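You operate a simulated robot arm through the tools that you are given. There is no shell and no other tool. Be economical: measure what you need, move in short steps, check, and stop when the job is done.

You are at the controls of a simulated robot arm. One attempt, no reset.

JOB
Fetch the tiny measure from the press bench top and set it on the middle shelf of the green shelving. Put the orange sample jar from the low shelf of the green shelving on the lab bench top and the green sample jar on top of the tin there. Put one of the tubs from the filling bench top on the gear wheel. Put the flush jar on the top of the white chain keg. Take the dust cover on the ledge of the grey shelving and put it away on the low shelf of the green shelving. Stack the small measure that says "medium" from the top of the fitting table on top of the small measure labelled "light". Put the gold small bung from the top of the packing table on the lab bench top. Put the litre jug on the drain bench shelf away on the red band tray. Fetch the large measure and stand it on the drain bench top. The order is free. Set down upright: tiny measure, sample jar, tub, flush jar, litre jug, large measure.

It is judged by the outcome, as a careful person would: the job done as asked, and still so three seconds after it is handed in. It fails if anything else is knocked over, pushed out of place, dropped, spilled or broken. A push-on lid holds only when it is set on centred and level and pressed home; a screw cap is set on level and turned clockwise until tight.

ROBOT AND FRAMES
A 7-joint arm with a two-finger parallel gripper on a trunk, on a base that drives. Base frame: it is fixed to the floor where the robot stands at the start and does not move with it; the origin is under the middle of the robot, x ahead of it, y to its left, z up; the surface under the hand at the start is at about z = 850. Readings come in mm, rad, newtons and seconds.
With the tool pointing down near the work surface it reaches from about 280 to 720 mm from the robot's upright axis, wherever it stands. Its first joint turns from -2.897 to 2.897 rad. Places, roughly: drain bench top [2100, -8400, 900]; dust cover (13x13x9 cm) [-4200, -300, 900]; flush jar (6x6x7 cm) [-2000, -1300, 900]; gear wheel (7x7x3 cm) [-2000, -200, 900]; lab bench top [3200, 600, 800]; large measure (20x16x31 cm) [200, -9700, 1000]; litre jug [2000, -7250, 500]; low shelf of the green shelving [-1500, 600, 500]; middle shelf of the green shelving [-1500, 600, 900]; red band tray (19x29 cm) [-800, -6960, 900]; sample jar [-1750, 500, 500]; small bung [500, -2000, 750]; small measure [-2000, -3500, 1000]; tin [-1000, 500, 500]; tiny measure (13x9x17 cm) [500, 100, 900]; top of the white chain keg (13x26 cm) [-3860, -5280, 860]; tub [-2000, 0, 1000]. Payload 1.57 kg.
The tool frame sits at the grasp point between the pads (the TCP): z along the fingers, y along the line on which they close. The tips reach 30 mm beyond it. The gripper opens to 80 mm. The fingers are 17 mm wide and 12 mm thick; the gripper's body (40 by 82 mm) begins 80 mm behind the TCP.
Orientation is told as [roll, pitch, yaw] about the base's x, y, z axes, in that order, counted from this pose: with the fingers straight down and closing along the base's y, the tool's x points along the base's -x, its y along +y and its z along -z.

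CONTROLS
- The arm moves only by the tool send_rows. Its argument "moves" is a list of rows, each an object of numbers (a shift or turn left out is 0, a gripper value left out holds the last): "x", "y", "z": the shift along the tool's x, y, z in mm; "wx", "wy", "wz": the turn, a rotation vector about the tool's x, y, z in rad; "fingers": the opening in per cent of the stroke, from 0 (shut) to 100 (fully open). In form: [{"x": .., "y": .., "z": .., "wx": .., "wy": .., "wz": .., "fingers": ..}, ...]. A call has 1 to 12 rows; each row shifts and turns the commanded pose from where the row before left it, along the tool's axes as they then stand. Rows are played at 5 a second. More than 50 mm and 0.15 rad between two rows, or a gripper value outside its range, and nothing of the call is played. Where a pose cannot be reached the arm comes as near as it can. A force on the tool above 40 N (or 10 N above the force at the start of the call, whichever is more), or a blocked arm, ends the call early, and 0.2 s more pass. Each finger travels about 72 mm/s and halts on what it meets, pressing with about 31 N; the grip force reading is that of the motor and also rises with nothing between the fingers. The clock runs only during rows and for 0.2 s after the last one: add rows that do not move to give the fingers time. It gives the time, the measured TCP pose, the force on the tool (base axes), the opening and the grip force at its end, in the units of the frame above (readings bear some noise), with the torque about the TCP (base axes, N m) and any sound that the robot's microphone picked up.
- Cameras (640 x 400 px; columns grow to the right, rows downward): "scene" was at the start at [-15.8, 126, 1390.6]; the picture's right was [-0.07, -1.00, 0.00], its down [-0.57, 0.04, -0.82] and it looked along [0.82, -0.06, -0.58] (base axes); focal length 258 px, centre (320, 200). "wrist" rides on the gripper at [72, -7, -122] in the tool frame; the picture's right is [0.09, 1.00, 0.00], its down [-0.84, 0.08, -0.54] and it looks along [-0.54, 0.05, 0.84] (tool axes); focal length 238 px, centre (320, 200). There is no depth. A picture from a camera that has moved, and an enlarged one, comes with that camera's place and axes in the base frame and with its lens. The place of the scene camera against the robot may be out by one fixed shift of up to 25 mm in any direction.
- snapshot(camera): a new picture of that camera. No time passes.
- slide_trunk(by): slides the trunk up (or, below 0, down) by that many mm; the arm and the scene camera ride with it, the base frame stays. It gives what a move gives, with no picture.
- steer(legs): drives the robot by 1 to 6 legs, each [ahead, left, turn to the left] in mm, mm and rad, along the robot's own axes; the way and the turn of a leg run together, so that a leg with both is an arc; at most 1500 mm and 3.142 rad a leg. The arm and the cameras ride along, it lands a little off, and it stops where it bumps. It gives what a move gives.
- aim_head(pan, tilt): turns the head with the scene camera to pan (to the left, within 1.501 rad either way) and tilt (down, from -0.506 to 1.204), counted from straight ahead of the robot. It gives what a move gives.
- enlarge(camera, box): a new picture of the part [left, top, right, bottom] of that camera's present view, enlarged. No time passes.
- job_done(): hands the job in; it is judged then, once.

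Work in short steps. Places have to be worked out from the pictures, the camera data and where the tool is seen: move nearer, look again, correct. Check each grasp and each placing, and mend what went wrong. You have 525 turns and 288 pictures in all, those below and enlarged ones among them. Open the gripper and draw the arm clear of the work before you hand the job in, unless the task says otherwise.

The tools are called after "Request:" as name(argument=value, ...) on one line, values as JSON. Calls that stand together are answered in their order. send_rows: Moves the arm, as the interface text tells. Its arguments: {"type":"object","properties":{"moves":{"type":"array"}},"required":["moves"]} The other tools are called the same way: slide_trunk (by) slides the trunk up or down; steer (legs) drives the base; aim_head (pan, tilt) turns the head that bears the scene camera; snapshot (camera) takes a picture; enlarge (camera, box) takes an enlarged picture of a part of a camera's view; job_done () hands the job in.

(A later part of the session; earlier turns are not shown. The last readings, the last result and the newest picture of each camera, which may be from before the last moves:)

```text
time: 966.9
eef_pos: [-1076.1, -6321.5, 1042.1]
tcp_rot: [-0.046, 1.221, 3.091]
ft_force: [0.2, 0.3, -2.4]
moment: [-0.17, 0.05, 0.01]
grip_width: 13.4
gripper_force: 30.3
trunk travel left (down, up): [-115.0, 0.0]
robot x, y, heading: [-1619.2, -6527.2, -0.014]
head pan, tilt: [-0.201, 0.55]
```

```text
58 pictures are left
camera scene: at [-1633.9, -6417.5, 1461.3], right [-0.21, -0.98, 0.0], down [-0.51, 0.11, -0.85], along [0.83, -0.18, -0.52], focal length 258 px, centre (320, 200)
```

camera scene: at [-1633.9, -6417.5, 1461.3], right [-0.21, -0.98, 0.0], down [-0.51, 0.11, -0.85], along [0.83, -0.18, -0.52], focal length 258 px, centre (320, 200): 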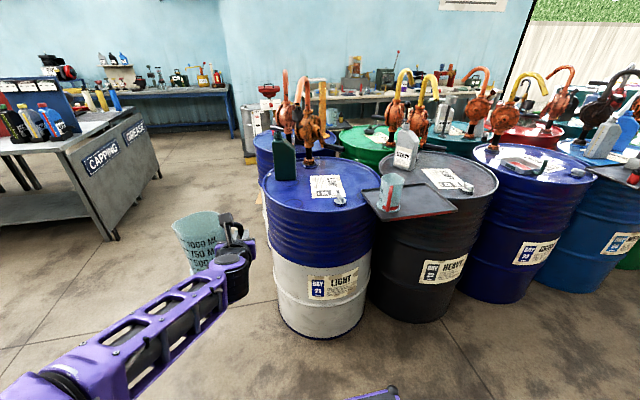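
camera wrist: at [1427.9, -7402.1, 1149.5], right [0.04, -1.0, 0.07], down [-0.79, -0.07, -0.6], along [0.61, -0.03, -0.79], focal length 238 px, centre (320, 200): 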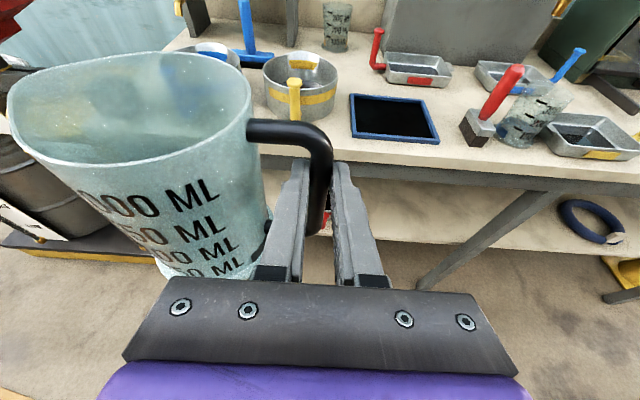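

Continue strafing right 760 to line up south of the small jug.

Request:
steer(legs=[[0, -755, 0.015]])

Request:
aim_head(pan=0.3, tilt=0.6)

Request:
snapshot(camera="scene")

Request:
snapshot(camera="wrist")

```text
time: 974.7
eef_pos: [-1086.3, -7093.6, 1041.5]
tcp_rot: [-0.047, 1.223, 3.081]
ft_force: [-0.4, -0.1, -2.8]
moment: [-0.19, 0.04, 0.0]
grip_width: 13.4
gripper_force: 30.6
trunk travel left (down, up): [-115.0, 0.0]
robot x, y, heading: [-1633.6, -7299.2, -0.023]
head pan, tilt: [-0.201, 0.55]
```

```text
time: 975.6
eef_pos: [-1086.2, -7093.4, 1041.4]
tcp_rot: [-0.044, 1.224, 3.083]
ft_force: [0.7, -0.3, -1.8]
moment: [-0.19, 0.07, 0.0]
grip_width: 13.0
gripper_force: 30.1
trunk travel left (down, up): [-115.0, 0.0]
robot x, y, heading: [-1634.0, -7297.3, -0.022]
head pan, tilt: [0.3, 0.6]
```

```text
57 pictures are left
camera scene: at [-1648.5, -7140.8, 1456.8], right [0.27, -0.96, 0.0], down [-0.54, -0.15, -0.83], along [0.79, 0.23, -0.56], focal length 258 px, centre (320, 200)
```

scene: 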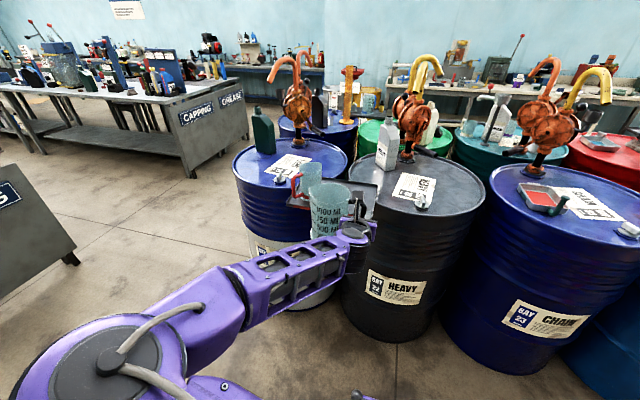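

```text
56 pictures are left
camera wrist: at [-1175.8, -7087.1, 1150.9], right [0.01, -1.0, 0.07], down [-0.8, -0.05, -0.6], along [0.61, -0.05, -0.79], focal length 238 px, centre (320, 200)
```

wrist: 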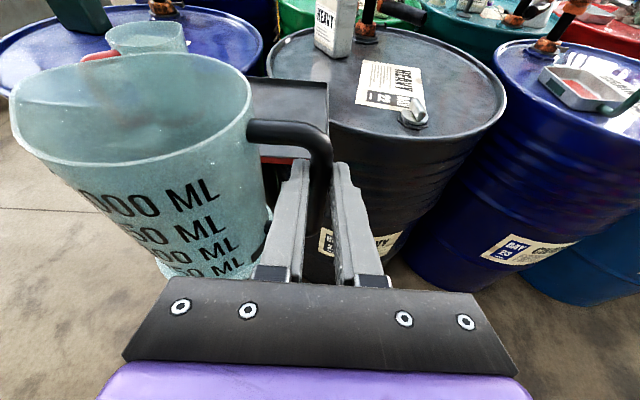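

Tray spans about x −920…−710, y −7095…−6805. Drive ahead 150 with a small heading correction, then extend the arm.

Request:
steer(legs=[[150, 0, 0.02]])

Request:
send_rows(moves=[{"x": 11, "z": 31}, {"x": 11, "z": 31}, {"x": 11, "z": 31}, {}])

Request:
snapshot(camera="wrist")

Request:
snapshot(camera="scene")

```text
time: 977.0
eef_pos: [-939.1, -7084.1, 1041.4]
tcp_rot: [-0.046, 1.224, 3.103]
ft_force: [-0.3, 0.0, -0.8]
moment: [-0.19, 0.07, 0.03]
grip_width: 13.2
gripper_force: 30.3
trunk travel left (down, up): [-115.0, 0.0]
robot x, y, heading: [-1482.8, -7303.3, -0.002]
head pan, tilt: [0.3, 0.6]
```

```text
time: 978.0
eef_pos: [-838.8, -7082.5, 1040.8]
tcp_rot: [-0.045, 1.222, 3.104]
ft_force: [-0.5, -0.8, -2.3]
moment: [-0.21, 0.05, 0.0]
grip_width: 13.3
gripper_force: 29.5
trunk travel left (down, up): [-115.0, 0.0]
robot x, y, heading: [-1479.3, -7301.0, 0.001]
head pan, tilt: [0.3, 0.6]
```

```text
55 pictures are left
camera wrist: at [-928.6, -7076.7, 1150.1], right [0.04, -1.0, 0.07], down [-0.79, -0.07, -0.6], along [0.61, -0.03, -0.79], focal length 238 px, centre (320, 200)
```

wrist: 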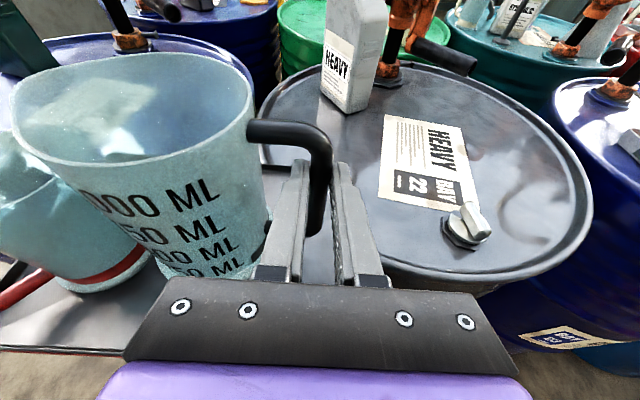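

```text
54 pictures are left
camera scene: at [-1500.2, -7142.6, 1456.8], right [0.3, -0.96, 0.0], down [-0.54, -0.17, -0.82], along [0.79, 0.24, -0.57], focal length 258 px, centre (320, 200)
```

scene: 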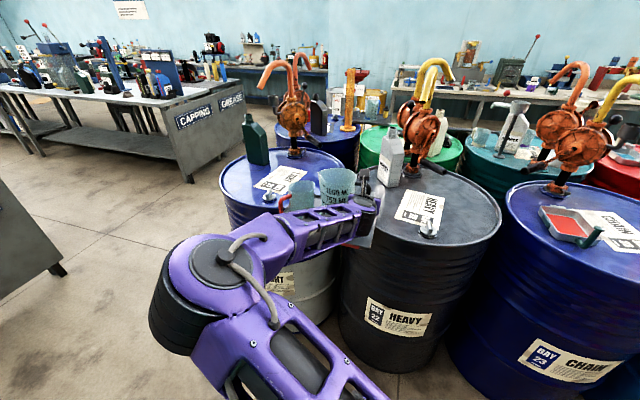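

Shift right 15, forward 12, then lower toward the tray.

Request:
send_rows(moves=[{"y": 15, "x": 4, "z": 11}, {"x": -14, "z": 5}, {"x": -14, "z": 5}, {}])

Request:
enlarge(camera="scene", box=[250, 140, 430, 280])

```text
time: 979.0
eef_pos: [-828.9, -7098.8, 1014.0]
tcp_rot: [-0.047, 1.224, 3.105]
ft_force: [-0.9, 0.2, -2.1]
moment: [-0.2, 0.04, 0.04]
grip_width: 13.2
gripper_force: 30.1
trunk travel left (down, up): [-115.0, 0.0]
robot x, y, heading: [-1484.3, -7299.7, 0.0]
head pan, tilt: [0.3, 0.6]
```

```text
2.86 times, centred on (340, 210) of scene
camera zoom: at [-1500.3, -7142.5, 1456.8], right [0.3, -0.96, 0.0], down [-0.54, -0.17, -0.82], along [0.79, 0.24, -0.57], focal length 736 px, centre (263, 171)
```

zoom: 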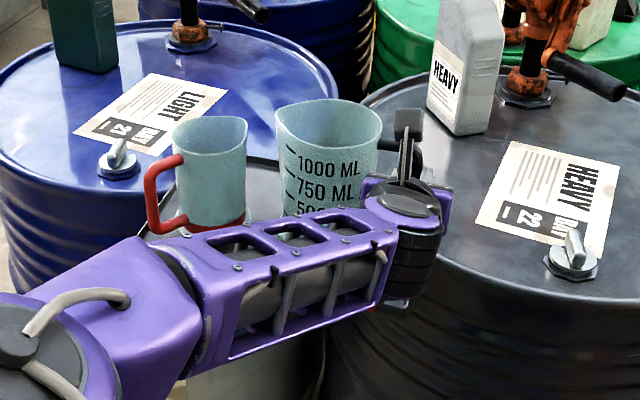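

Clearance to the small jug looks fine. Lower in small steps to contact.

Request:
send_rows(moves=[{"x": -4, "z": 1.4}, {"x": -4, "z": 1.4}, {}])

```text
time: 979.8
eef_pos: [-829.0, -7100.6, 1010.4]
tcp_rot: [-0.055, 1.231, 3.094]
ft_force: [0.4, -7.8, 27.4]
moment: [0.21, -0.61, -0.16]
grip_width: 13.7
gripper_force: 29.7
trunk travel left (down, up): [-115.0, 0.0]
robot x, y, heading: [-1480.8, -7300.7, 0.002]
head pan, tilt: [0.3, 0.6]
```

Request:
send_rows(moves=[{"x": 2.5, "z": -0.9}, {}])

Request:
snapshot(camera="wrist")

Request:
enlarge(camera="scene", box=[280, 150, 400, 240])

```text
time: 980.4
eef_pos: [-830.3, -7099.3, 1010.6]
tcp_rot: [-0.048, 1.231, 3.098]
ft_force: [3.4, -7.8, 23.7]
moment: [0.04, -0.71, -0.22]
grip_width: 13.2
gripper_force: 29.9
trunk travel left (down, up): [-115.0, 0.0]
robot x, y, heading: [-1480.6, -7302.4, -0.002]
head pan, tilt: [0.3, 0.6]
```

```text
52 pictures are left
camera wrist: at [-919.9, -7094.3, 1119.1], right [0.03, -1.0, 0.07], down [-0.79, -0.07, -0.61], along [0.61, -0.04, -0.79], focal length 238 px, centre (320, 200)
```

wrist: 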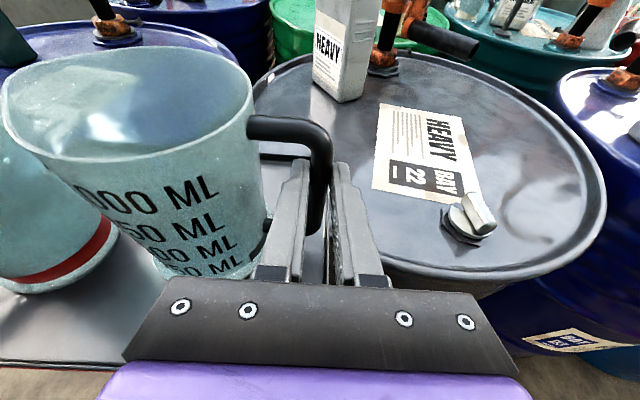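

```text
4.44 times, centred on (340, 195) of scene
camera zoom: at [-1502.2, -7143.9, 1457.0], right [0.3, -0.96, 0.0], down [-0.54, -0.17, -0.83], along [0.79, 0.24, -0.56], focal length 1146 px, centre (231, 222)
```

zoom: 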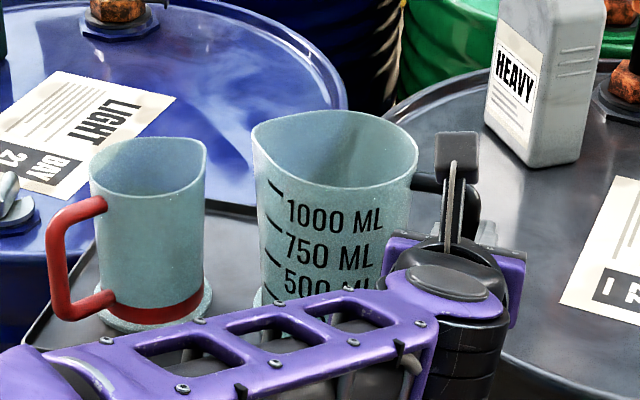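

Jug rests on the tray with free space around. Relieve the force, then open slowly.

Request:
send_rows(moves=[{"x": 2.5, "z": -0.9}, {}])

```text
time: 981.0
eef_pos: [-830.9, -7098.9, 1010.9]
tcp_rot: [-0.043, 1.225, 3.107]
ft_force: [1.4, -6.4, 15.9]
moment: [-0.16, -0.47, -0.18]
grip_width: 13.2
gripper_force: 29.7
trunk travel left (down, up): [-115.0, 0.0]
robot x, y, heading: [-1480.9, -7300.4, 0.002]
head pan, tilt: [0.3, 0.6]
```

Request:
send_rows(moves=[{"x": 2.5, "z": -0.9}, {}])

```text
time: 981.6
eef_pos: [-829.6, -7097.1, 1011.7]
tcp_rot: [-0.044, 1.221, 3.106]
ft_force: [-2.6, -2.9, 9.9]
moment: [-0.1, 0.04, -0.03]
grip_width: 13.2
gripper_force: 30.4
trunk travel left (down, up): [-115.0, 0.0]
robot x, y, heading: [-1474.9, -7299.6, 0.003]
head pan, tilt: [0.3, 0.6]
```

Request:
send_rows(moves=[{"fingers": 22}, {}, {"fingers": 32}, {}, {"fingers": 42}, {}])

Request:
snapshot(camera="wrist")

```text
time: 983.0
eef_pos: [-828.7, -7097.8, 1011.7]
tcp_rot: [-0.045, 1.223, 3.102]
ft_force: [0.2, 0.4, -1.3]
moment: [0.0, 0.02, -0.02]
grip_width: 33.6
gripper_force: 0.0
trunk travel left (down, up): [-115.0, 0.0]
robot x, y, heading: [-1483.0, -7298.7, 0.002]
head pan, tilt: [0.3, 0.6]
```

```text
50 pictures are left
camera wrist: at [-918.1, -7091.9, 1120.3], right [0.04, -1.0, 0.07], down [-0.79, -0.07, -0.6], along [0.61, -0.03, -0.79], focal length 238 px, centre (320, 200)
```

wrist: 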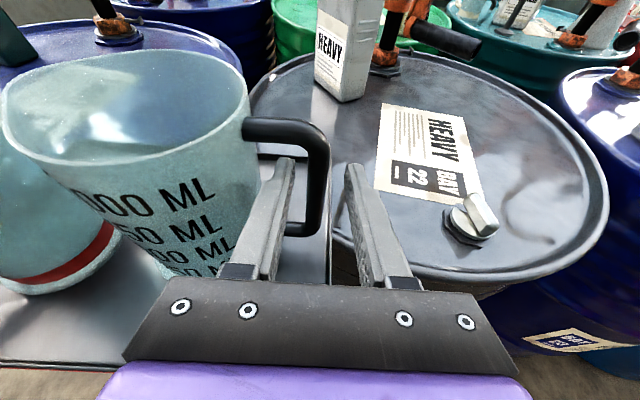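

Released and standing. Withdraw straight back along the tool.

Request:
send_rows(moves=[{"z": -25}, {"z": -30}, {"z": -35}, {"z": -40}, {"z": -40}, {}])

Request:
snapshot(camera="wrist")

```text
time: 984.4
eef_pos: [-989.8, -7100.1, 1070.9]
tcp_rot: [-0.047, 1.222, 3.103]
ft_force: [0.5, 0.9, 0.4]
moment: [0.0, -0.03, -0.06]
grip_width: 33.5
gripper_force: 0.0
trunk travel left (down, up): [-115.0, 0.0]
robot x, y, heading: [-1482.2, -7297.8, 0.0]
head pan, tilt: [0.3, 0.6]
```

```text
49 pictures are left
camera wrist: at [-1078.5, -7094.8, 1180.1], right [0.04, -1.0, 0.07], down [-0.79, -0.07, -0.6], along [0.61, -0.03, -0.79], focal length 238 px, centre (320, 200)
```

wrist: 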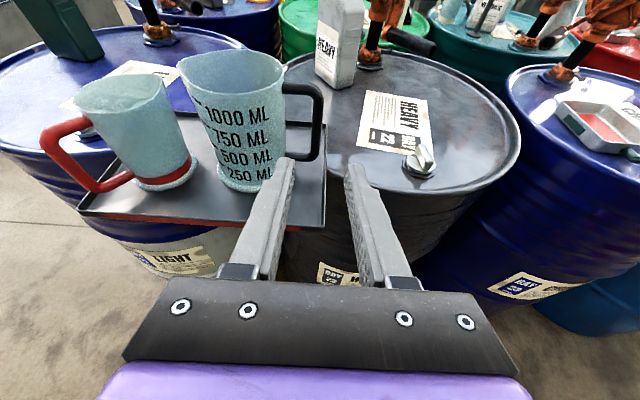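

The litre jug stands on the red band tray. Last: the large measure. Drive back north, east, then south along the drain-bench aisle.

Request:
steer(legs=[[-90, 0, 0], [0, 1600, 0], [1250, 0, 0], [1250, 0, 0]])

Request:
steer(legs=[[0, -1300, 0], [0, -1300, 0]])

Request:
aim_head(pan=-1.3, tilt=0.3)

Request:
snapshot(camera="scene")

```text
refused: 1600 is not a number from -1500 to 1500
```

```text
time: 1004.4
eef_pos: [-988.1, -9187.6, 1071.1]
tcp_rot: [-0.05, 1.223, 3.107]
ft_force: [-0.2, 0.6, 0.6]
moment: [0.02, 0.01, 0.0]
grip_width: 33.9
gripper_force: 0.1
trunk travel left (down, up): [-115.0, 0.0]
robot x, y, heading: [-1479.2, -9394.1, 0.007]
head pan, tilt: [0.3, 0.6]
stopped in leg 2: the robot was blocked; the commanded pose is now the measured one
```

```text
time: 1006.0
eef_pos: [-988.0, -9186.6, 1071.5]
tcp_rot: [-0.051, 1.224, 3.109]
ft_force: [-1.1, -0.5, 0.4]
moment: [0.0, 0.0, 0.0]
grip_width: 33.3
gripper_force: 0.0
trunk travel left (down, up): [-115.0, 0.0]
robot x, y, heading: [-1478.3, -9388.5, 0.004]
head pan, tilt: [-1.3, 0.3]
```

```text
48 pictures are left
camera scene: at [-1557.6, -9350.2, 1484.3], right [-0.96, -0.28, 0.0], down [-0.08, 0.28, -0.96], along [0.26, -0.92, -0.3], focal length 258 px, centre (320, 200)
```

scene: 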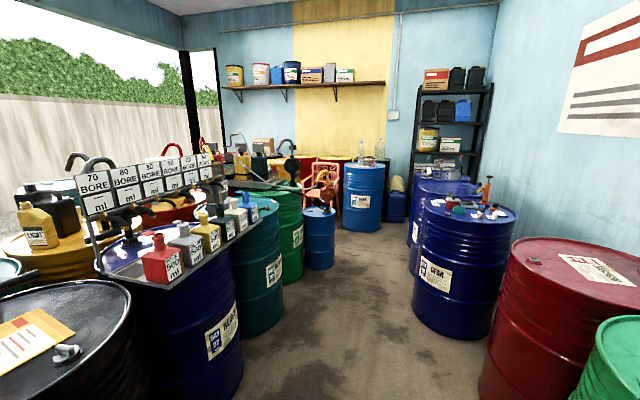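

I lost order there: the first drive was refused, and I moved south in this aisle until blocked. Look down to see what I touched.

Request:
aim_head(pan=-1.4, tilt=0.9)

Request:
snapshot(camera="scene")

```text
time: 1007.0
eef_pos: [-986.9, -9187.0, 1072.2]
tcp_rot: [-0.048, 1.225, 3.109]
ft_force: [-0.7, 0.4, 0.1]
moment: [-0.01, 0.06, 0.01]
grip_width: 33.8
gripper_force: 0.1
trunk travel left (down, up): [-115.0, 0.0]
robot x, y, heading: [-1480.0, -9395.2, 0.009]
head pan, tilt: [-1.4, 0.901]
```

```text
47 pictures are left
camera scene: at [-1569.9, -9334.8, 1432.1], right [-0.98, -0.18, 0.0], down [-0.14, 0.77, -0.62], along [0.11, -0.61, -0.78], focal length 258 px, centre (320, 200)
```

scene: 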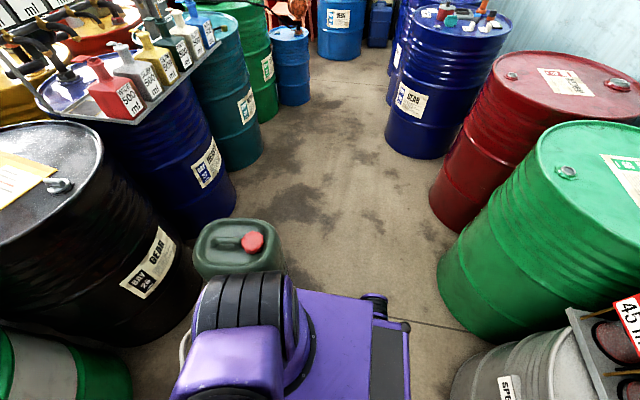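

I touched the upright green jerrycan; it stands. Move back and drive north, then to the east aisle.

Request:
steer(legs=[[-80, 0, -0.008], [0, 1250, 0], [0, 1250, 0], [0, 1180, 0]])

```text
time: 1043.0
eef_pos: [-1034.0, -5514.0, 1070.0]
tcp_rot: [-0.049, 1.223, 3.092]
ft_force: [0.3, 0.1, 0.0]
moment: [-0.01, 0.03, 0.03]
grip_width: 33.3
gripper_force: 0.1
trunk travel left (down, up): [-115.0, 0.0]
robot x, y, heading: [-1530.7, -5711.2, -0.01]
head pan, tilt: [-1.4, 0.901]
```

Now east 2430, then south.

Request:
steer(legs=[[1200, 0, 0.01], [1230, 0, 0], [0, -1300, 0], [0, -1300, 0]])

Request:
aim_head(pan=-1.4, tilt=0.4)

Request:
snapshot(camera="scene")

```text
time: 1079.5
eef_pos: [1435.7, -8057.4, 1070.9]
tcp_rot: [-0.048, 1.224, 3.094]
ft_force: [0.2, 0.6, -1.1]
moment: [0.02, 0.0, 0.0]
grip_width: 33.4
gripper_force: 0.0
trunk travel left (down, up): [-115.0, 0.0]
robot x, y, heading: [939.5, -8252.8, -0.004]
head pan, tilt: [-1.4, 0.901]
```

```text
time: 1080.5
eef_pos: [1436.1, -8056.7, 1070.6]
tcp_rot: [-0.049, 1.224, 3.091]
ft_force: [-0.2, 0.5, 0.1]
moment: [0.0, 0.0, -0.01]
grip_width: 33.7
gripper_force: 0.0
trunk travel left (down, up): [-115.0, 0.0]
robot x, y, heading: [943.6, -8254.1, -0.004]
head pan, tilt: [-1.4, 0.4]
```

```text
46 pictures are left
camera scene: at [854.5, -8213.3, 1474.9], right [-0.99, -0.16, 0.0], down [-0.06, 0.38, -0.92], along [0.15, -0.91, -0.39], focal length 258 px, centre (320, 200)
```

scene: 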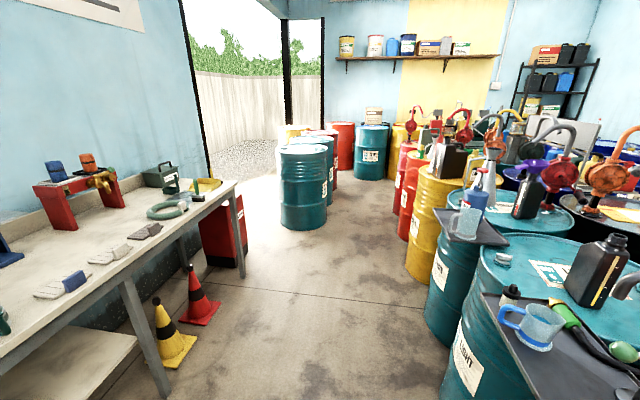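

The large measure should appear near pixel (478,184). Zoom.

Request:
enlarge(camera="scene", box=[390, 90, 570, 230])

```text
2.86 times, centred on (480, 160) of scene
camera zoom: at [854.5, -8213.3, 1474.9], right [-0.99, -0.16, 0.0], down [-0.06, 0.38, -0.92], along [0.15, -0.91, -0.39], focal length 736 px, centre (-137, 314)
```

zoom: 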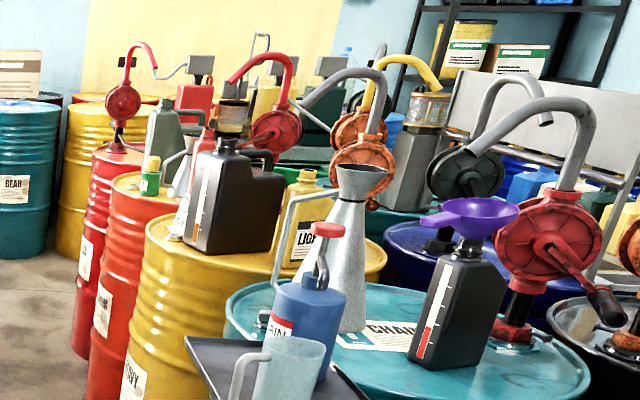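

The large measure (grey cone, handle toward the aisle) stands on the teal drum at ≈(136,-9613). Strafe south, turn to face west.

Request:
steer(legs=[[90, 0, 0.004], [0, -1350, 0], [0, 0, 3.13]])

Request:
aim_head(pan=0.1, tilt=0.4)

Request:
snapshot(camera="scene")

Request:
snapshot(camera="wrist")

```text
time: 1101.9
eef_pos: [517.5, -9798.3, 1070.2]
tcp_rot: [-0.049, 1.224, -0.049]
ft_force: [0.2, -0.4, -0.2]
moment: [-0.02, 0.0, 0.0]
grip_width: 33.7
gripper_force: 0.1
trunk travel left (down, up): [-115.0, 0.0]
robot x, y, heading: [1010.3, -9603.5, 3.137]
head pan, tilt: [-1.4, 0.4]
```

```text
time: 1103.5
eef_pos: [517.0, -9797.0, 1072.1]
tcp_rot: [-0.05, 1.224, -0.051]
ft_force: [0.0, 0.5, 0.1]
moment: [-0.03, 0.03, 0.0]
grip_width: 33.4
gripper_force: 0.1
trunk travel left (down, up): [-115.0, 0.0]
robot x, y, heading: [1012.7, -9604.4, 3.135]
head pan, tilt: [0.099, 0.4]
```

```text
44 pictures are left
camera scene: at [995.0, -9758.3, 1475.0], right [-0.09, 1.0, 0.0], down [0.39, 0.04, -0.92], along [-0.92, -0.08, -0.39], focal length 258 px, centre (320, 200)
```

scene: 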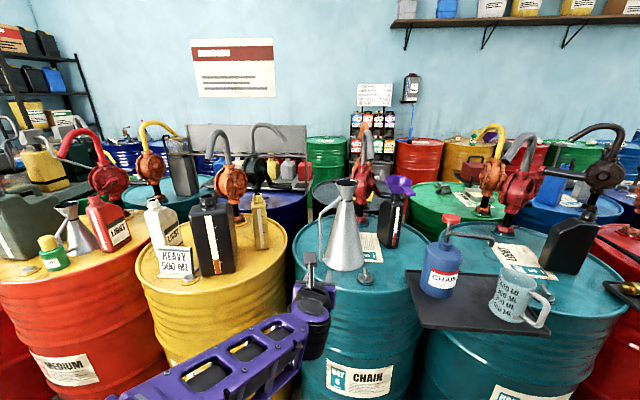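

```text
43 pictures are left
camera wrist: at [608.3, -9802.9, 1180.0], right [-0.03, 1.0, 0.07], down [0.79, 0.06, -0.6], along [-0.61, 0.04, -0.79], focal length 238 px, centre (320, 200)
```

wrist: 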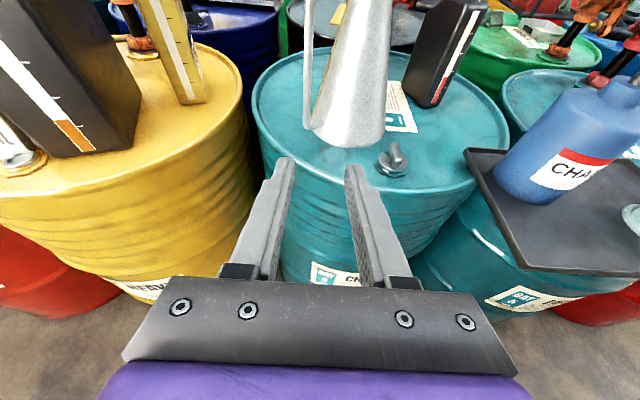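

Zoom on the large measure.

Request:
enlarge(camera="scene", box=[280, 160, 420, 300])

```text
2.86 times, centred on (350, 230) of scene
camera zoom: at [995.0, -9758.3, 1475.0], right [-0.09, 1.0, 0.0], down [0.39, 0.04, -0.92], along [-0.92, -0.08, -0.39], focal length 736 px, centre (234, 114)
```

zoom: 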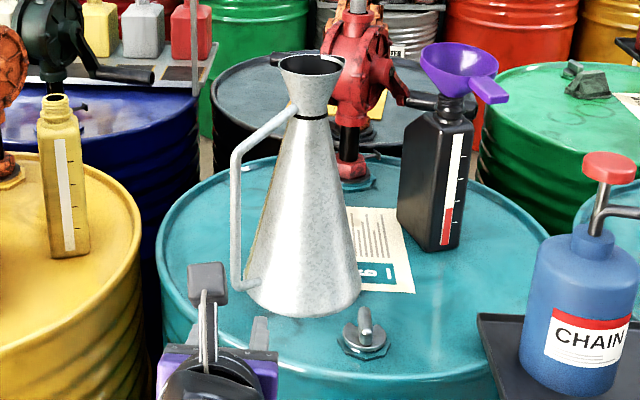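

Measure axis ≈(194,-9735), ring z≈1138, mouth ≈1196, handle on the left at ring level. Raise the arm and set pitch ≈1.03, open fully.

Request:
send_rows(moves=[{"x": 42, "wy": -0.05, "fingers": 100}, {"x": 42, "wy": -0.05}, {"x": 42, "z": 3, "wy": -0.05}, {"x": 42, "z": 5, "wy": -0.04}, {}])

Request:
steer(legs=[[0, -62, 0], [70, 0, 0]])

Request:
snapshot(camera="wrist")

```text
time: 1104.7
eef_pos: [439.4, -9796.7, 1219.0]
tcp_rot: [-0.03, 1.034, -0.029]
ft_force: [0.7, 0.0, -1.1]
moment: [-0.02, -0.02, -0.02]
grip_width: 79.6
gripper_force: 0.0
trunk travel left (down, up): [-115.0, 0.0]
robot x, y, heading: [1010.6, -9601.2, 3.137]
head pan, tilt: [0.099, 0.4]
```

```text
time: 1106.6
eef_pos: [367.9, -9731.3, 1218.3]
tcp_rot: [-0.031, 1.032, -0.033]
ft_force: [1.3, 0.2, -0.9]
moment: [0.02, -0.02, 0.03]
grip_width: 80.2
gripper_force: 0.1
trunk travel left (down, up): [-115.0, 0.0]
robot x, y, heading: [940.3, -9542.9, 3.134]
head pan, tilt: [0.099, 0.4]
```

```text
41 pictures are left
camera wrist: at [436.8, -9736.4, 1341.8], right [-0.04, 1.0, 0.06], down [0.89, 0.06, -0.44], along [-0.45, 0.04, -0.89], focal length 238 px, centre (320, 200)
```

wrist: 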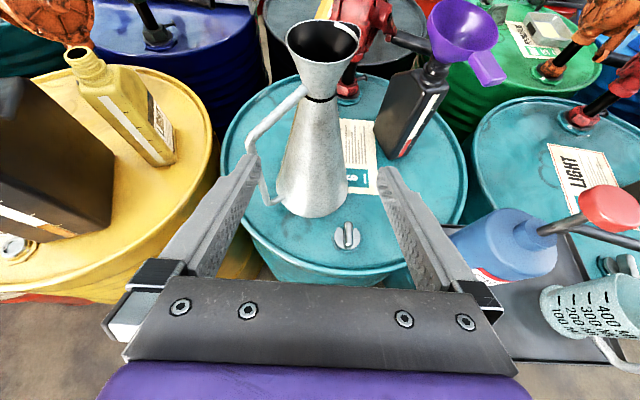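

Consistent: axis (194,-9731), ring 1138, mouth 1204. Move the base 50 closer, get on the approach line, advance part way.

Request:
steer(legs=[[50, 0, 0]])

Request:
send_rows(moves=[{"x": 18, "y": 4, "z": -10}, {"z": 30}, {"z": 30}, {"z": 25}, {}])

Request:
snapshot(camera="wrist")

```text
time: 1107.5
eef_pos: [318.8, -9730.1, 1218.5]
tcp_rot: [-0.033, 1.033, -0.035]
ft_force: [0.4, -0.6, -0.8]
moment: [-0.01, 0.01, -0.03]
grip_width: 79.9
gripper_force: 0.1
trunk travel left (down, up): [-115.0, 0.0]
robot x, y, heading: [888.5, -9534.5, 3.133]
head pan, tilt: [0.099, 0.4]
```

```text
time: 1108.7
eef_pos: [244.7, -9726.7, 1194.5]
tcp_rot: [-0.032, 1.033, -0.035]
ft_force: [-0.7, 0.0, -0.7]
moment: [0.01, 0.02, 0.0]
grip_width: 79.9
gripper_force: 0.1
trunk travel left (down, up): [-115.0, 0.0]
robot x, y, heading: [894.9, -9537.3, 3.128]
head pan, tilt: [0.099, 0.4]
```

```text
40 pictures are left
camera wrist: at [312.9, -9731.5, 1317.9], right [-0.04, 1.0, 0.06], down [0.89, 0.06, -0.44], along [-0.45, 0.04, -0.89], focal length 238 px, centre (320, 200)
```

wrist: 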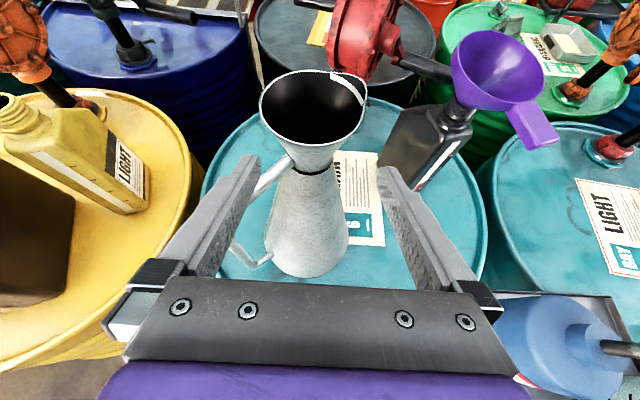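

Axis ≈(187,-9731). Advance 66 mm along the tool and close.

Request:
send_rows(moves=[{"y": -2, "z": 22}, {"z": 22}, {"z": 22}, {"fingers": 0}, {}, {}, {}])

Request:
snapshot(camera="wrist")

```text
time: 1110.3
eef_pos: [187.7, -9729.5, 1161.0]
tcp_rot: [-0.031, 1.035, -0.036]
ft_force: [0.3, -0.8, -0.1]
moment: [-0.03, 0.1, 0.06]
grip_width: 60.4
gripper_force: 31.2
trunk travel left (down, up): [-115.0, 0.0]
robot x, y, heading: [890.4, -9542.6, 3.134]
head pan, tilt: [0.099, 0.4]
```

```text
39 pictures are left
camera wrist: at [255.5, -9733.0, 1285.1], right [-0.04, 1.0, 0.06], down [0.89, 0.06, -0.44], along [-0.45, 0.04, -0.89], focal length 238 px, centre (320, 200)
```

wrist: 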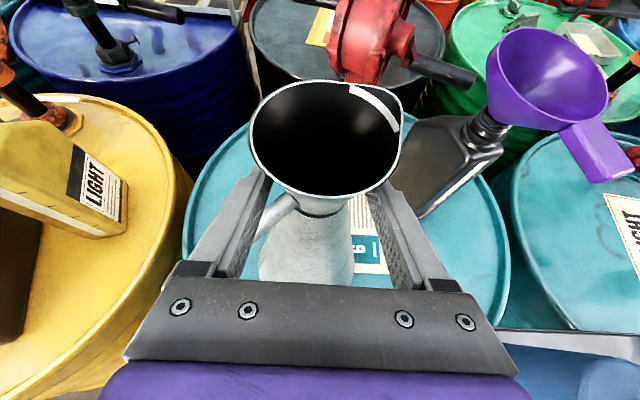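

Gripped (60 mm). Lift 25 mm gently and check the hold.

Request:
send_rows(moves=[{"x": 4, "z": -2.5}, {"x": 8, "z": -5}, {"x": 9, "z": -5.5}, {}, {}])

Request:
snapshot(camera="wrist")

```text
time: 1111.5
eef_pos: [186.7, -9728.0, 1187.6]
tcp_rot: [-0.032, 1.033, -0.036]
ft_force: [0.2, 0.0, -4.7]
moment: [0.04, -0.09, 0.02]
grip_width: 60.5
gripper_force: 30.6
trunk travel left (down, up): [-115.0, 0.0]
robot x, y, heading: [886.9, -9536.4, 3.128]
head pan, tilt: [0.099, 0.4]
```

```text
38 pictures are left
camera wrist: at [255.8, -9732.8, 1311.0], right [-0.04, 1.0, 0.06], down [0.89, 0.06, -0.44], along [-0.45, 0.04, -0.89], focal length 238 px, centre (320, 200)
```

wrist: 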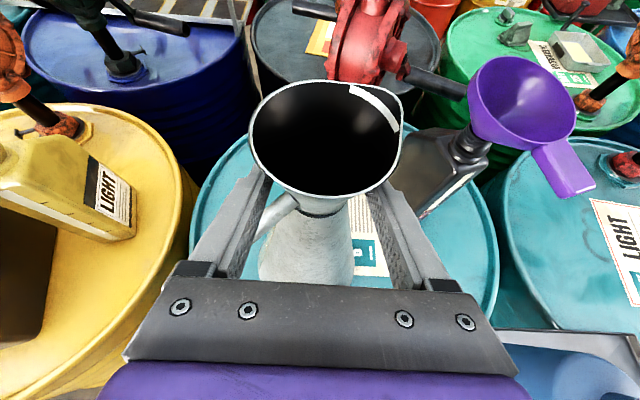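

Holding well (≈0.48 kg). Lift 45 mm more, back off, and turn round via north.

Request:
send_rows(moves=[{"x": 19, "z": -12}, {"x": 20, "z": -12}, {}])

Request:
steer(legs=[[-270, 0, 0], [0, 0, -1.57]])

Request:
snapshot(camera="wrist")

```text
time: 1112.3
eef_pos: [189.5, -9727.2, 1233.6]
tcp_rot: [-0.031, 1.034, -0.036]
ft_force: [1.1, 0.2, -4.5]
moment: [0.05, -0.07, 0.03]
grip_width: 60.2
gripper_force: 31.3
trunk travel left (down, up): [-115.0, 0.0]
robot x, y, heading: [889.2, -9536.9, 3.132]
head pan, tilt: [0.099, 0.4]
```

```text
time: 1118.2
eef_pos: [998.8, -8832.8, 1233.6]
tcp_rot: [-0.032, 1.034, -1.643]
ft_force: [0.1, -0.2, -5.9]
moment: [0.04, -0.07, -0.01]
grip_width: 57.6
gripper_force: 30.5
trunk travel left (down, up): [-115.0, 0.0]
robot x, y, heading: [1160.2, -9543.3, 1.522]
head pan, tilt: [0.099, 0.4]
```

```text
37 pictures are left
camera wrist: at [991.5, -8901.9, 1357.2], right [1.0, 0.0, 0.06], down [0.03, -0.9, -0.44], along [0.06, 0.44, -0.89], focal length 238 px, centre (320, 200)
```

wrist: 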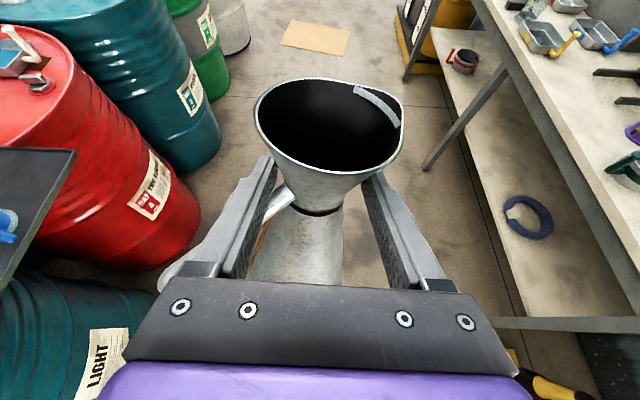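

The measure shifted a little but is secure. Move west 330, then turn to face east.

Request:
steer(legs=[[0, 330, 0], [0, 0, -1.522]])

Request:
steer(legs=[[0, 850, 0]])

Request:
aim_head(pan=-0.35, tilt=0.5)

Request:
snapshot(camera="scene")

Request:
snapshot(camera="wrist")

```text
time: 1125.7
eef_pos: [1527.7, -9306.0, 1234.1]
tcp_rot: [-0.031, 1.034, -3.13]
ft_force: [-1.3, 0.0, -5.0]
moment: [-0.11, -0.02, 0.02]
grip_width: 57.5
gripper_force: 31.3
trunk travel left (down, up): [-115.0, 0.0]
robot x, y, heading: [834.1, -9529.6, 0.036]
head pan, tilt: [0.099, 0.4]
```

```text
time: 1134.2
eef_pos: [1501.7, -8465.7, 1231.9]
tcp_rot: [-0.032, 1.035, -3.136]
ft_force: [-0.2, -0.9, -4.8]
moment: [-0.11, -0.05, -0.03]
grip_width: 57.1
gripper_force: 30.8
trunk travel left (down, up): [-115.0, 0.0]
robot x, y, heading: [813.3, -8681.1, 0.032]
head pan, tilt: [0.099, 0.4]
```

```text
time: 1135.1
eef_pos: [1503.7, -8465.8, 1233.0]
tcp_rot: [-0.032, 1.033, -3.137]
ft_force: [0.4, -0.2, -5.6]
moment: [-0.04, -0.03, -0.01]
grip_width: 57.1
gripper_force: 31.1
trunk travel left (down, up): [-115.0, 0.0]
robot x, y, heading: [809.9, -8686.3, 0.03]
head pan, tilt: [-0.351, 0.499]
```

```text
36 pictures are left
camera scene: at [789.0, -8582.7, 1465.9], right [-0.32, -0.95, 0.0], down [-0.45, 0.15, -0.88], along [0.83, -0.28, -0.48], focal length 258 px, centre (320, 200)
```

scene: 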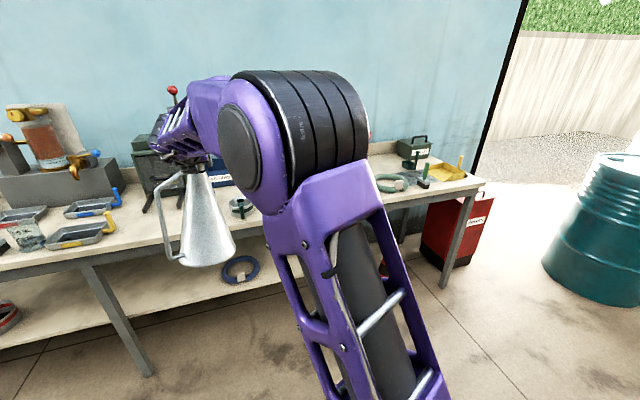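

```text
35 pictures are left
camera wrist: at [1435.4, -8463.1, 1356.8], right [0.08, -0.99, 0.06], down [-0.89, -0.1, -0.44], along [0.45, -0.02, -0.89], focal length 238 px, centre (320, 200)
```

wrist: 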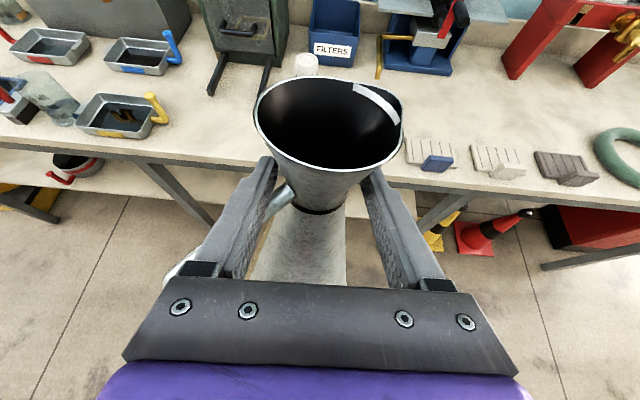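

Free spot on the bench top around (1860,-8440). The measure leans forward ~6°, so nose up 0.1 rad, then drive ahead 300.

Request:
send_rows(moves=[{"wy": 0.05}, {"wy": 0.05}, {}])

Request:
steer(legs=[[290, 25, -0.03]])

Request:
aim_head(pan=0.35, tilt=0.6)

Request:
snapshot(camera="scene")

Request:
snapshot(camera="wrist")

```text
time: 1135.9
eef_pos: [1502.9, -8464.9, 1233.4]
tcp_rot: [-0.039, 1.133, 3.141]
ft_force: [0.0, 0.3, -4.9]
moment: [-0.03, 0.08, 0.04]
grip_width: 57.0
gripper_force: 31.4
trunk travel left (down, up): [-115.0, 0.0]
robot x, y, heading: [809.8, -8682.4, 0.029]
head pan, tilt: [-0.351, 0.499]
```

```text
time: 1137.9
eef_pos: [1798.3, -8451.6, 1233.9]
tcp_rot: [-0.039, 1.133, 3.119]
ft_force: [0.6, -0.2, -4.5]
moment: [-0.03, 0.07, -0.03]
grip_width: 56.9
gripper_force: 30.6
trunk travel left (down, up): [-115.0, 0.0]
robot x, y, heading: [1099.5, -8653.8, 0.012]
head pan, tilt: [-0.351, 0.499]
```

```text
time: 1139.0
eef_pos: [1797.6, -8450.1, 1232.9]
tcp_rot: [-0.038, 1.134, 3.118]
ft_force: [0.0, 0.2, -5.4]
moment: [-0.09, 0.06, 0.01]
grip_width: 57.0
gripper_force: 30.8
trunk travel left (down, up): [-115.0, 0.0]
robot x, y, heading: [1103.7, -8654.9, 0.01]
head pan, tilt: [0.351, 0.6]
```

```text
34 pictures are left
camera scene: at [1080.0, -8490.9, 1456.8], right [0.35, -0.94, 0.0], down [-0.53, -0.2, -0.82], along [0.77, 0.29, -0.57], focal length 258 px, centre (320, 200)
```

scene: 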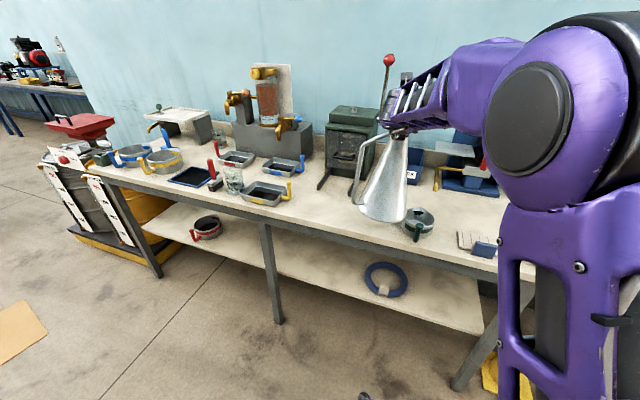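

```text
33 pictures are left
camera wrist: at [1719.0, -8445.7, 1349.4], right [0.05, -1.0, 0.07], down [-0.84, -0.08, -0.53], along [0.53, -0.03, -0.85], focal length 238 px, centre (320, 200)
```

wrist: 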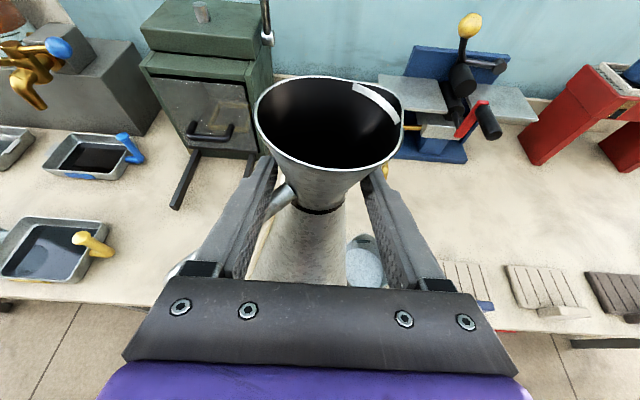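

A small pot stands right beside (≈(1830,-8555)) and the front edge is at x≈1765, so I shift to axis (1880,-8370): left 80, ahead 80.

Request:
steer(legs=[[0, 80, -0.01], [82, 0, 0]])

Request:
snapshot(camera="scene")

Request:
snapshot(camera="wrist")

```text
time: 1141.1
eef_pos: [1880.9, -8377.6, 1233.2]
tcp_rot: [-0.037, 1.133, 3.111]
ft_force: [-0.2, 0.3, -4.7]
moment: [-0.06, 0.02, 0.03]
grip_width: 56.8
gripper_force: 30.8
trunk travel left (down, up): [-115.0, 0.0]
robot x, y, heading: [1186.5, -8572.6, -0.003]
head pan, tilt: [0.351, 0.6]
heard: snap
```

```text
32 pictures are left
camera scene: at [1162.9, -8410.9, 1456.7], right [0.34, -0.94, 0.0], down [-0.53, -0.19, -0.82], along [0.78, 0.28, -0.57], focal length 258 px, centre (320, 200)
```

scene: 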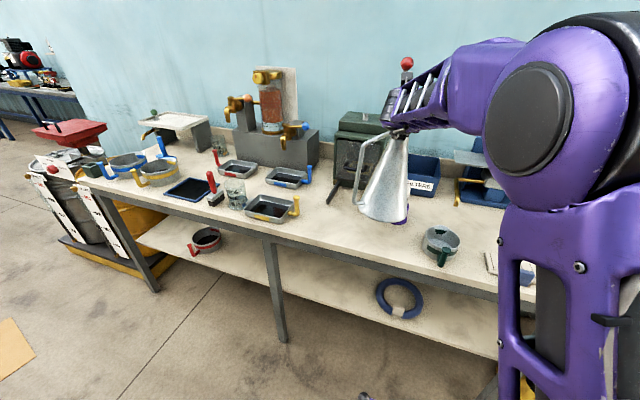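

```text
31 pictures are left
camera wrist: at [1802.4, -8372.4, 1349.4], right [0.04, -1.0, 0.07], down [-0.85, -0.07, -0.53], along [0.53, -0.04, -0.85], focal length 238 px, centre (320, 200)
```

wrist: 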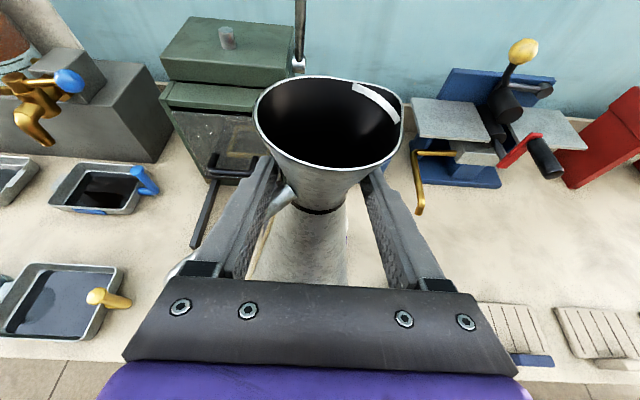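

A "snap" was heard. Inspect the area around the measure's base.

Request:
enlarge(camera="scene", box=[330, 120, 470, 260])

```text
2.86 times, centred on (400, 190) of scene
camera zoom: at [1162.9, -8410.9, 1456.7], right [0.34, -0.94, 0.0], down [-0.53, -0.19, -0.82], along [0.78, 0.28, -0.57], focal length 736 px, centre (91, 229)
```

zoom: 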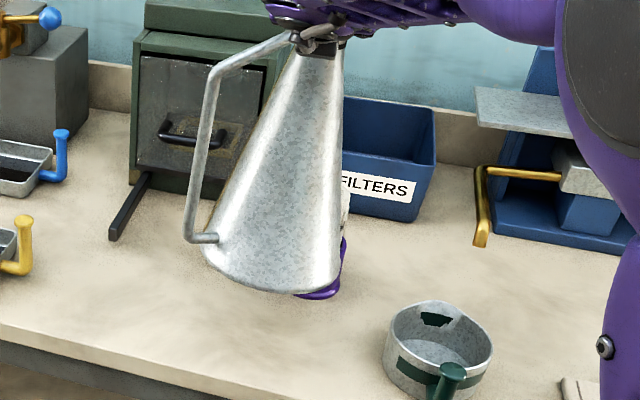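

The purple jar with white lid was right behind there; the base may have touched it. Back off the same way and inspect.

Request:
steer(legs=[[-120, 0, 0]])

Request:
enlarge(camera="scene", box=[330, 120, 470, 260])

```text
time: 1142.3
eef_pos: [1759.6, -8377.0, 1232.5]
tcp_rot: [-0.037, 1.133, 3.11]
ft_force: [0.0, -0.1, -5.5]
moment: [-0.05, 0.08, 0.0]
grip_width: 56.4
gripper_force: 31.1
trunk travel left (down, up): [-115.0, 0.0]
robot x, y, heading: [1060.4, -8574.9, 0.002]
head pan, tilt: [0.351, 0.6]
```

```text
2.86 times, centred on (400, 190) of scene
camera zoom: at [1040.9, -8410.8, 1456.8], right [0.34, -0.94, 0.0], down [-0.53, -0.19, -0.82], along [0.77, 0.28, -0.57], focal length 736 px, centre (91, 229)
```

zoom: 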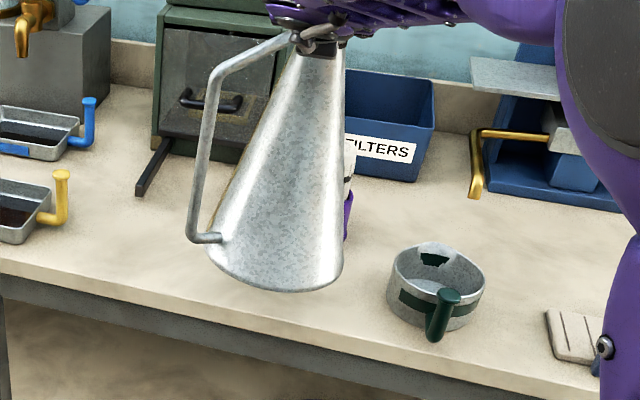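

Strafe left 160 to see the purple jar unobstructed.

Request:
steer(legs=[[0, 160, 0]])

Request:
enlarge(camera="scene", box=[330, 120, 510, 280])

Request:
snapshot(camera="wrist")

```text
time: 1144.5
eef_pos: [1762.4, -8226.2, 1231.2]
tcp_rot: [-0.037, 1.132, 3.101]
ft_force: [0.1, -0.5, -5.8]
moment: [-0.04, 0.09, 0.0]
grip_width: 56.5
gripper_force: 30.9
trunk travel left (down, up): [-115.0, 0.0]
robot x, y, heading: [1061.7, -8418.1, -0.008]
head pan, tilt: [0.351, 0.6]
```

```text
2.50 times, centred on (420, 200) of scene
camera zoom: at [1043.0, -8253.3, 1456.8], right [0.34, -0.94, 0.0], down [-0.53, -0.19, -0.82], along [0.78, 0.28, -0.57], focal length 644 px, centre (70, 200)
```

zoom: 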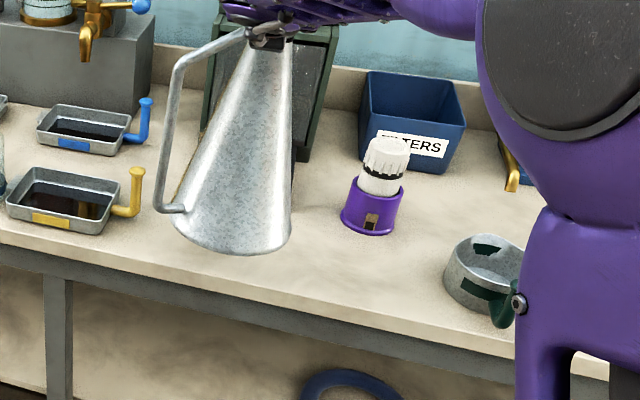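

```text
27 pictures are left
camera wrist: at [1682.8, -8219.6, 1349.3], right [0.03, -1.0, 0.07], down [-0.85, -0.06, -0.53], along [0.53, -0.04, -0.85], focal length 238 px, centre (320, 200)
```

wrist: 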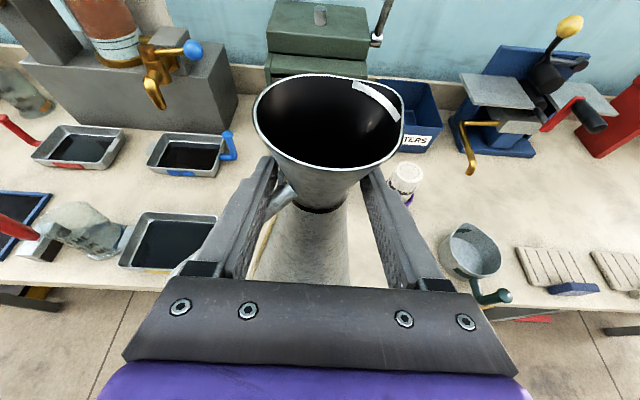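

The jar stands upright at about the same place. Take one close look at it.

Request:
enlarge(camera="scene", box=[410, 165, 460, 220])

```text
7.27 times, centred on (435, 192) of scene
camera zoom: at [1043.0, -8253.3, 1456.8], right [0.34, -0.94, 0.0], down [-0.53, -0.19, -0.82], along [0.78, 0.28, -0.57], focal length 1875 px, centre (-516, 254)
```

zoom: 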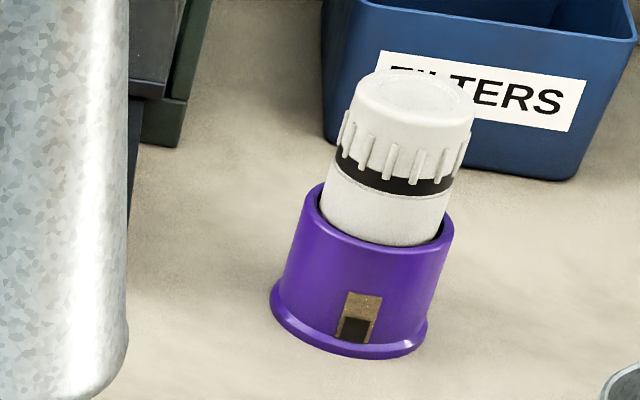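

The jar is intact and upright. Place the measure instead at about (1850,-8225), where the bench is free: drive ahead 88.

Request:
steer(legs=[[86, 0, 0.008]])

Request:
aim_head(pan=0.1, tilt=0.6)

Request:
enlarge(camera="scene", box=[240, 120, 420, 270])

```text
time: 1145.6
eef_pos: [1843.6, -8221.0, 1233.0]
tcp_rot: [-0.035, 1.133, 3.109]
ft_force: [0.3, -0.7, -5.3]
moment: [-0.05, 0.07, 0.01]
grip_width: 56.4
gripper_force: 30.8
trunk travel left (down, up): [-115.0, 0.0]
robot x, y, heading: [1144.4, -8415.5, -0.004]
head pan, tilt: [0.351, 0.6]
```

```text
time: 1146.4
eef_pos: [1843.5, -8220.5, 1231.4]
tcp_rot: [-0.035, 1.131, 3.109]
ft_force: [0.5, 0.3, -5.1]
moment: [-0.02, 0.09, 0.0]
grip_width: 56.4
gripper_force: 30.6
trunk travel left (down, up): [-115.0, 0.0]
robot x, y, heading: [1142.7, -8415.7, 0.003]
head pan, tilt: [0.099, 0.6]
```

```text
2.67 times, centred on (330, 195) of scene
camera zoom: at [1130.3, -8275.3, 1456.8], right [0.1, -1.0, 0.0], down [-0.56, -0.06, -0.82], along [0.82, 0.08, -0.57], focal length 687 px, centre (293, 213)
```

zoom: 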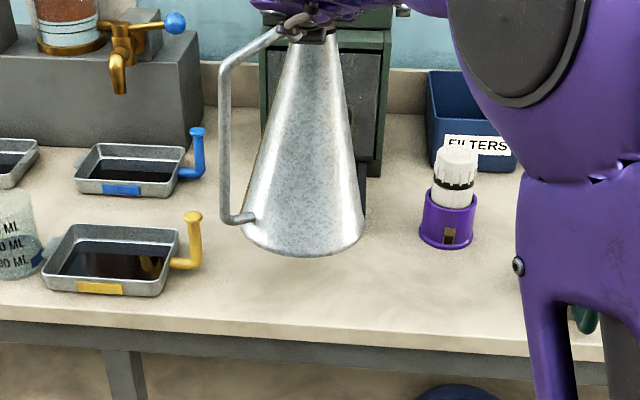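

Space is free. Lower 35 mm, then slowly to contact.

Request:
send_rows(moves=[{"x": -16, "z": 7.5}, {"x": -16, "z": 7.5}, {}])

```text
time: 1147.2
eef_pos: [1844.1, -8221.0, 1197.1]
tcp_rot: [-0.035, 1.132, 3.11]
ft_force: [0.0, -0.4, -6.1]
moment: [-0.09, 0.07, 0.0]
grip_width: 56.4
gripper_force: 31.0
trunk travel left (down, up): [-115.0, 0.0]
robot x, y, heading: [1146.4, -8417.3, -0.0]
head pan, tilt: [0.099, 0.6]
```

Request:
send_rows(moves=[{"x": -5, "z": 2.3}, {"x": -4, "z": 1.9}, {}])

```text
time: 1148.0
eef_pos: [1843.7, -8220.9, 1186.6]
tcp_rot: [-0.035, 1.131, 3.109]
ft_force: [0.9, -0.3, -5.0]
moment: [-0.07, 0.07, -0.01]
grip_width: 56.2
gripper_force: 31.3
trunk travel left (down, up): [-115.0, 0.0]
robot x, y, heading: [1147.3, -8413.1, -0.003]
head pan, tilt: [0.099, 0.6]
```

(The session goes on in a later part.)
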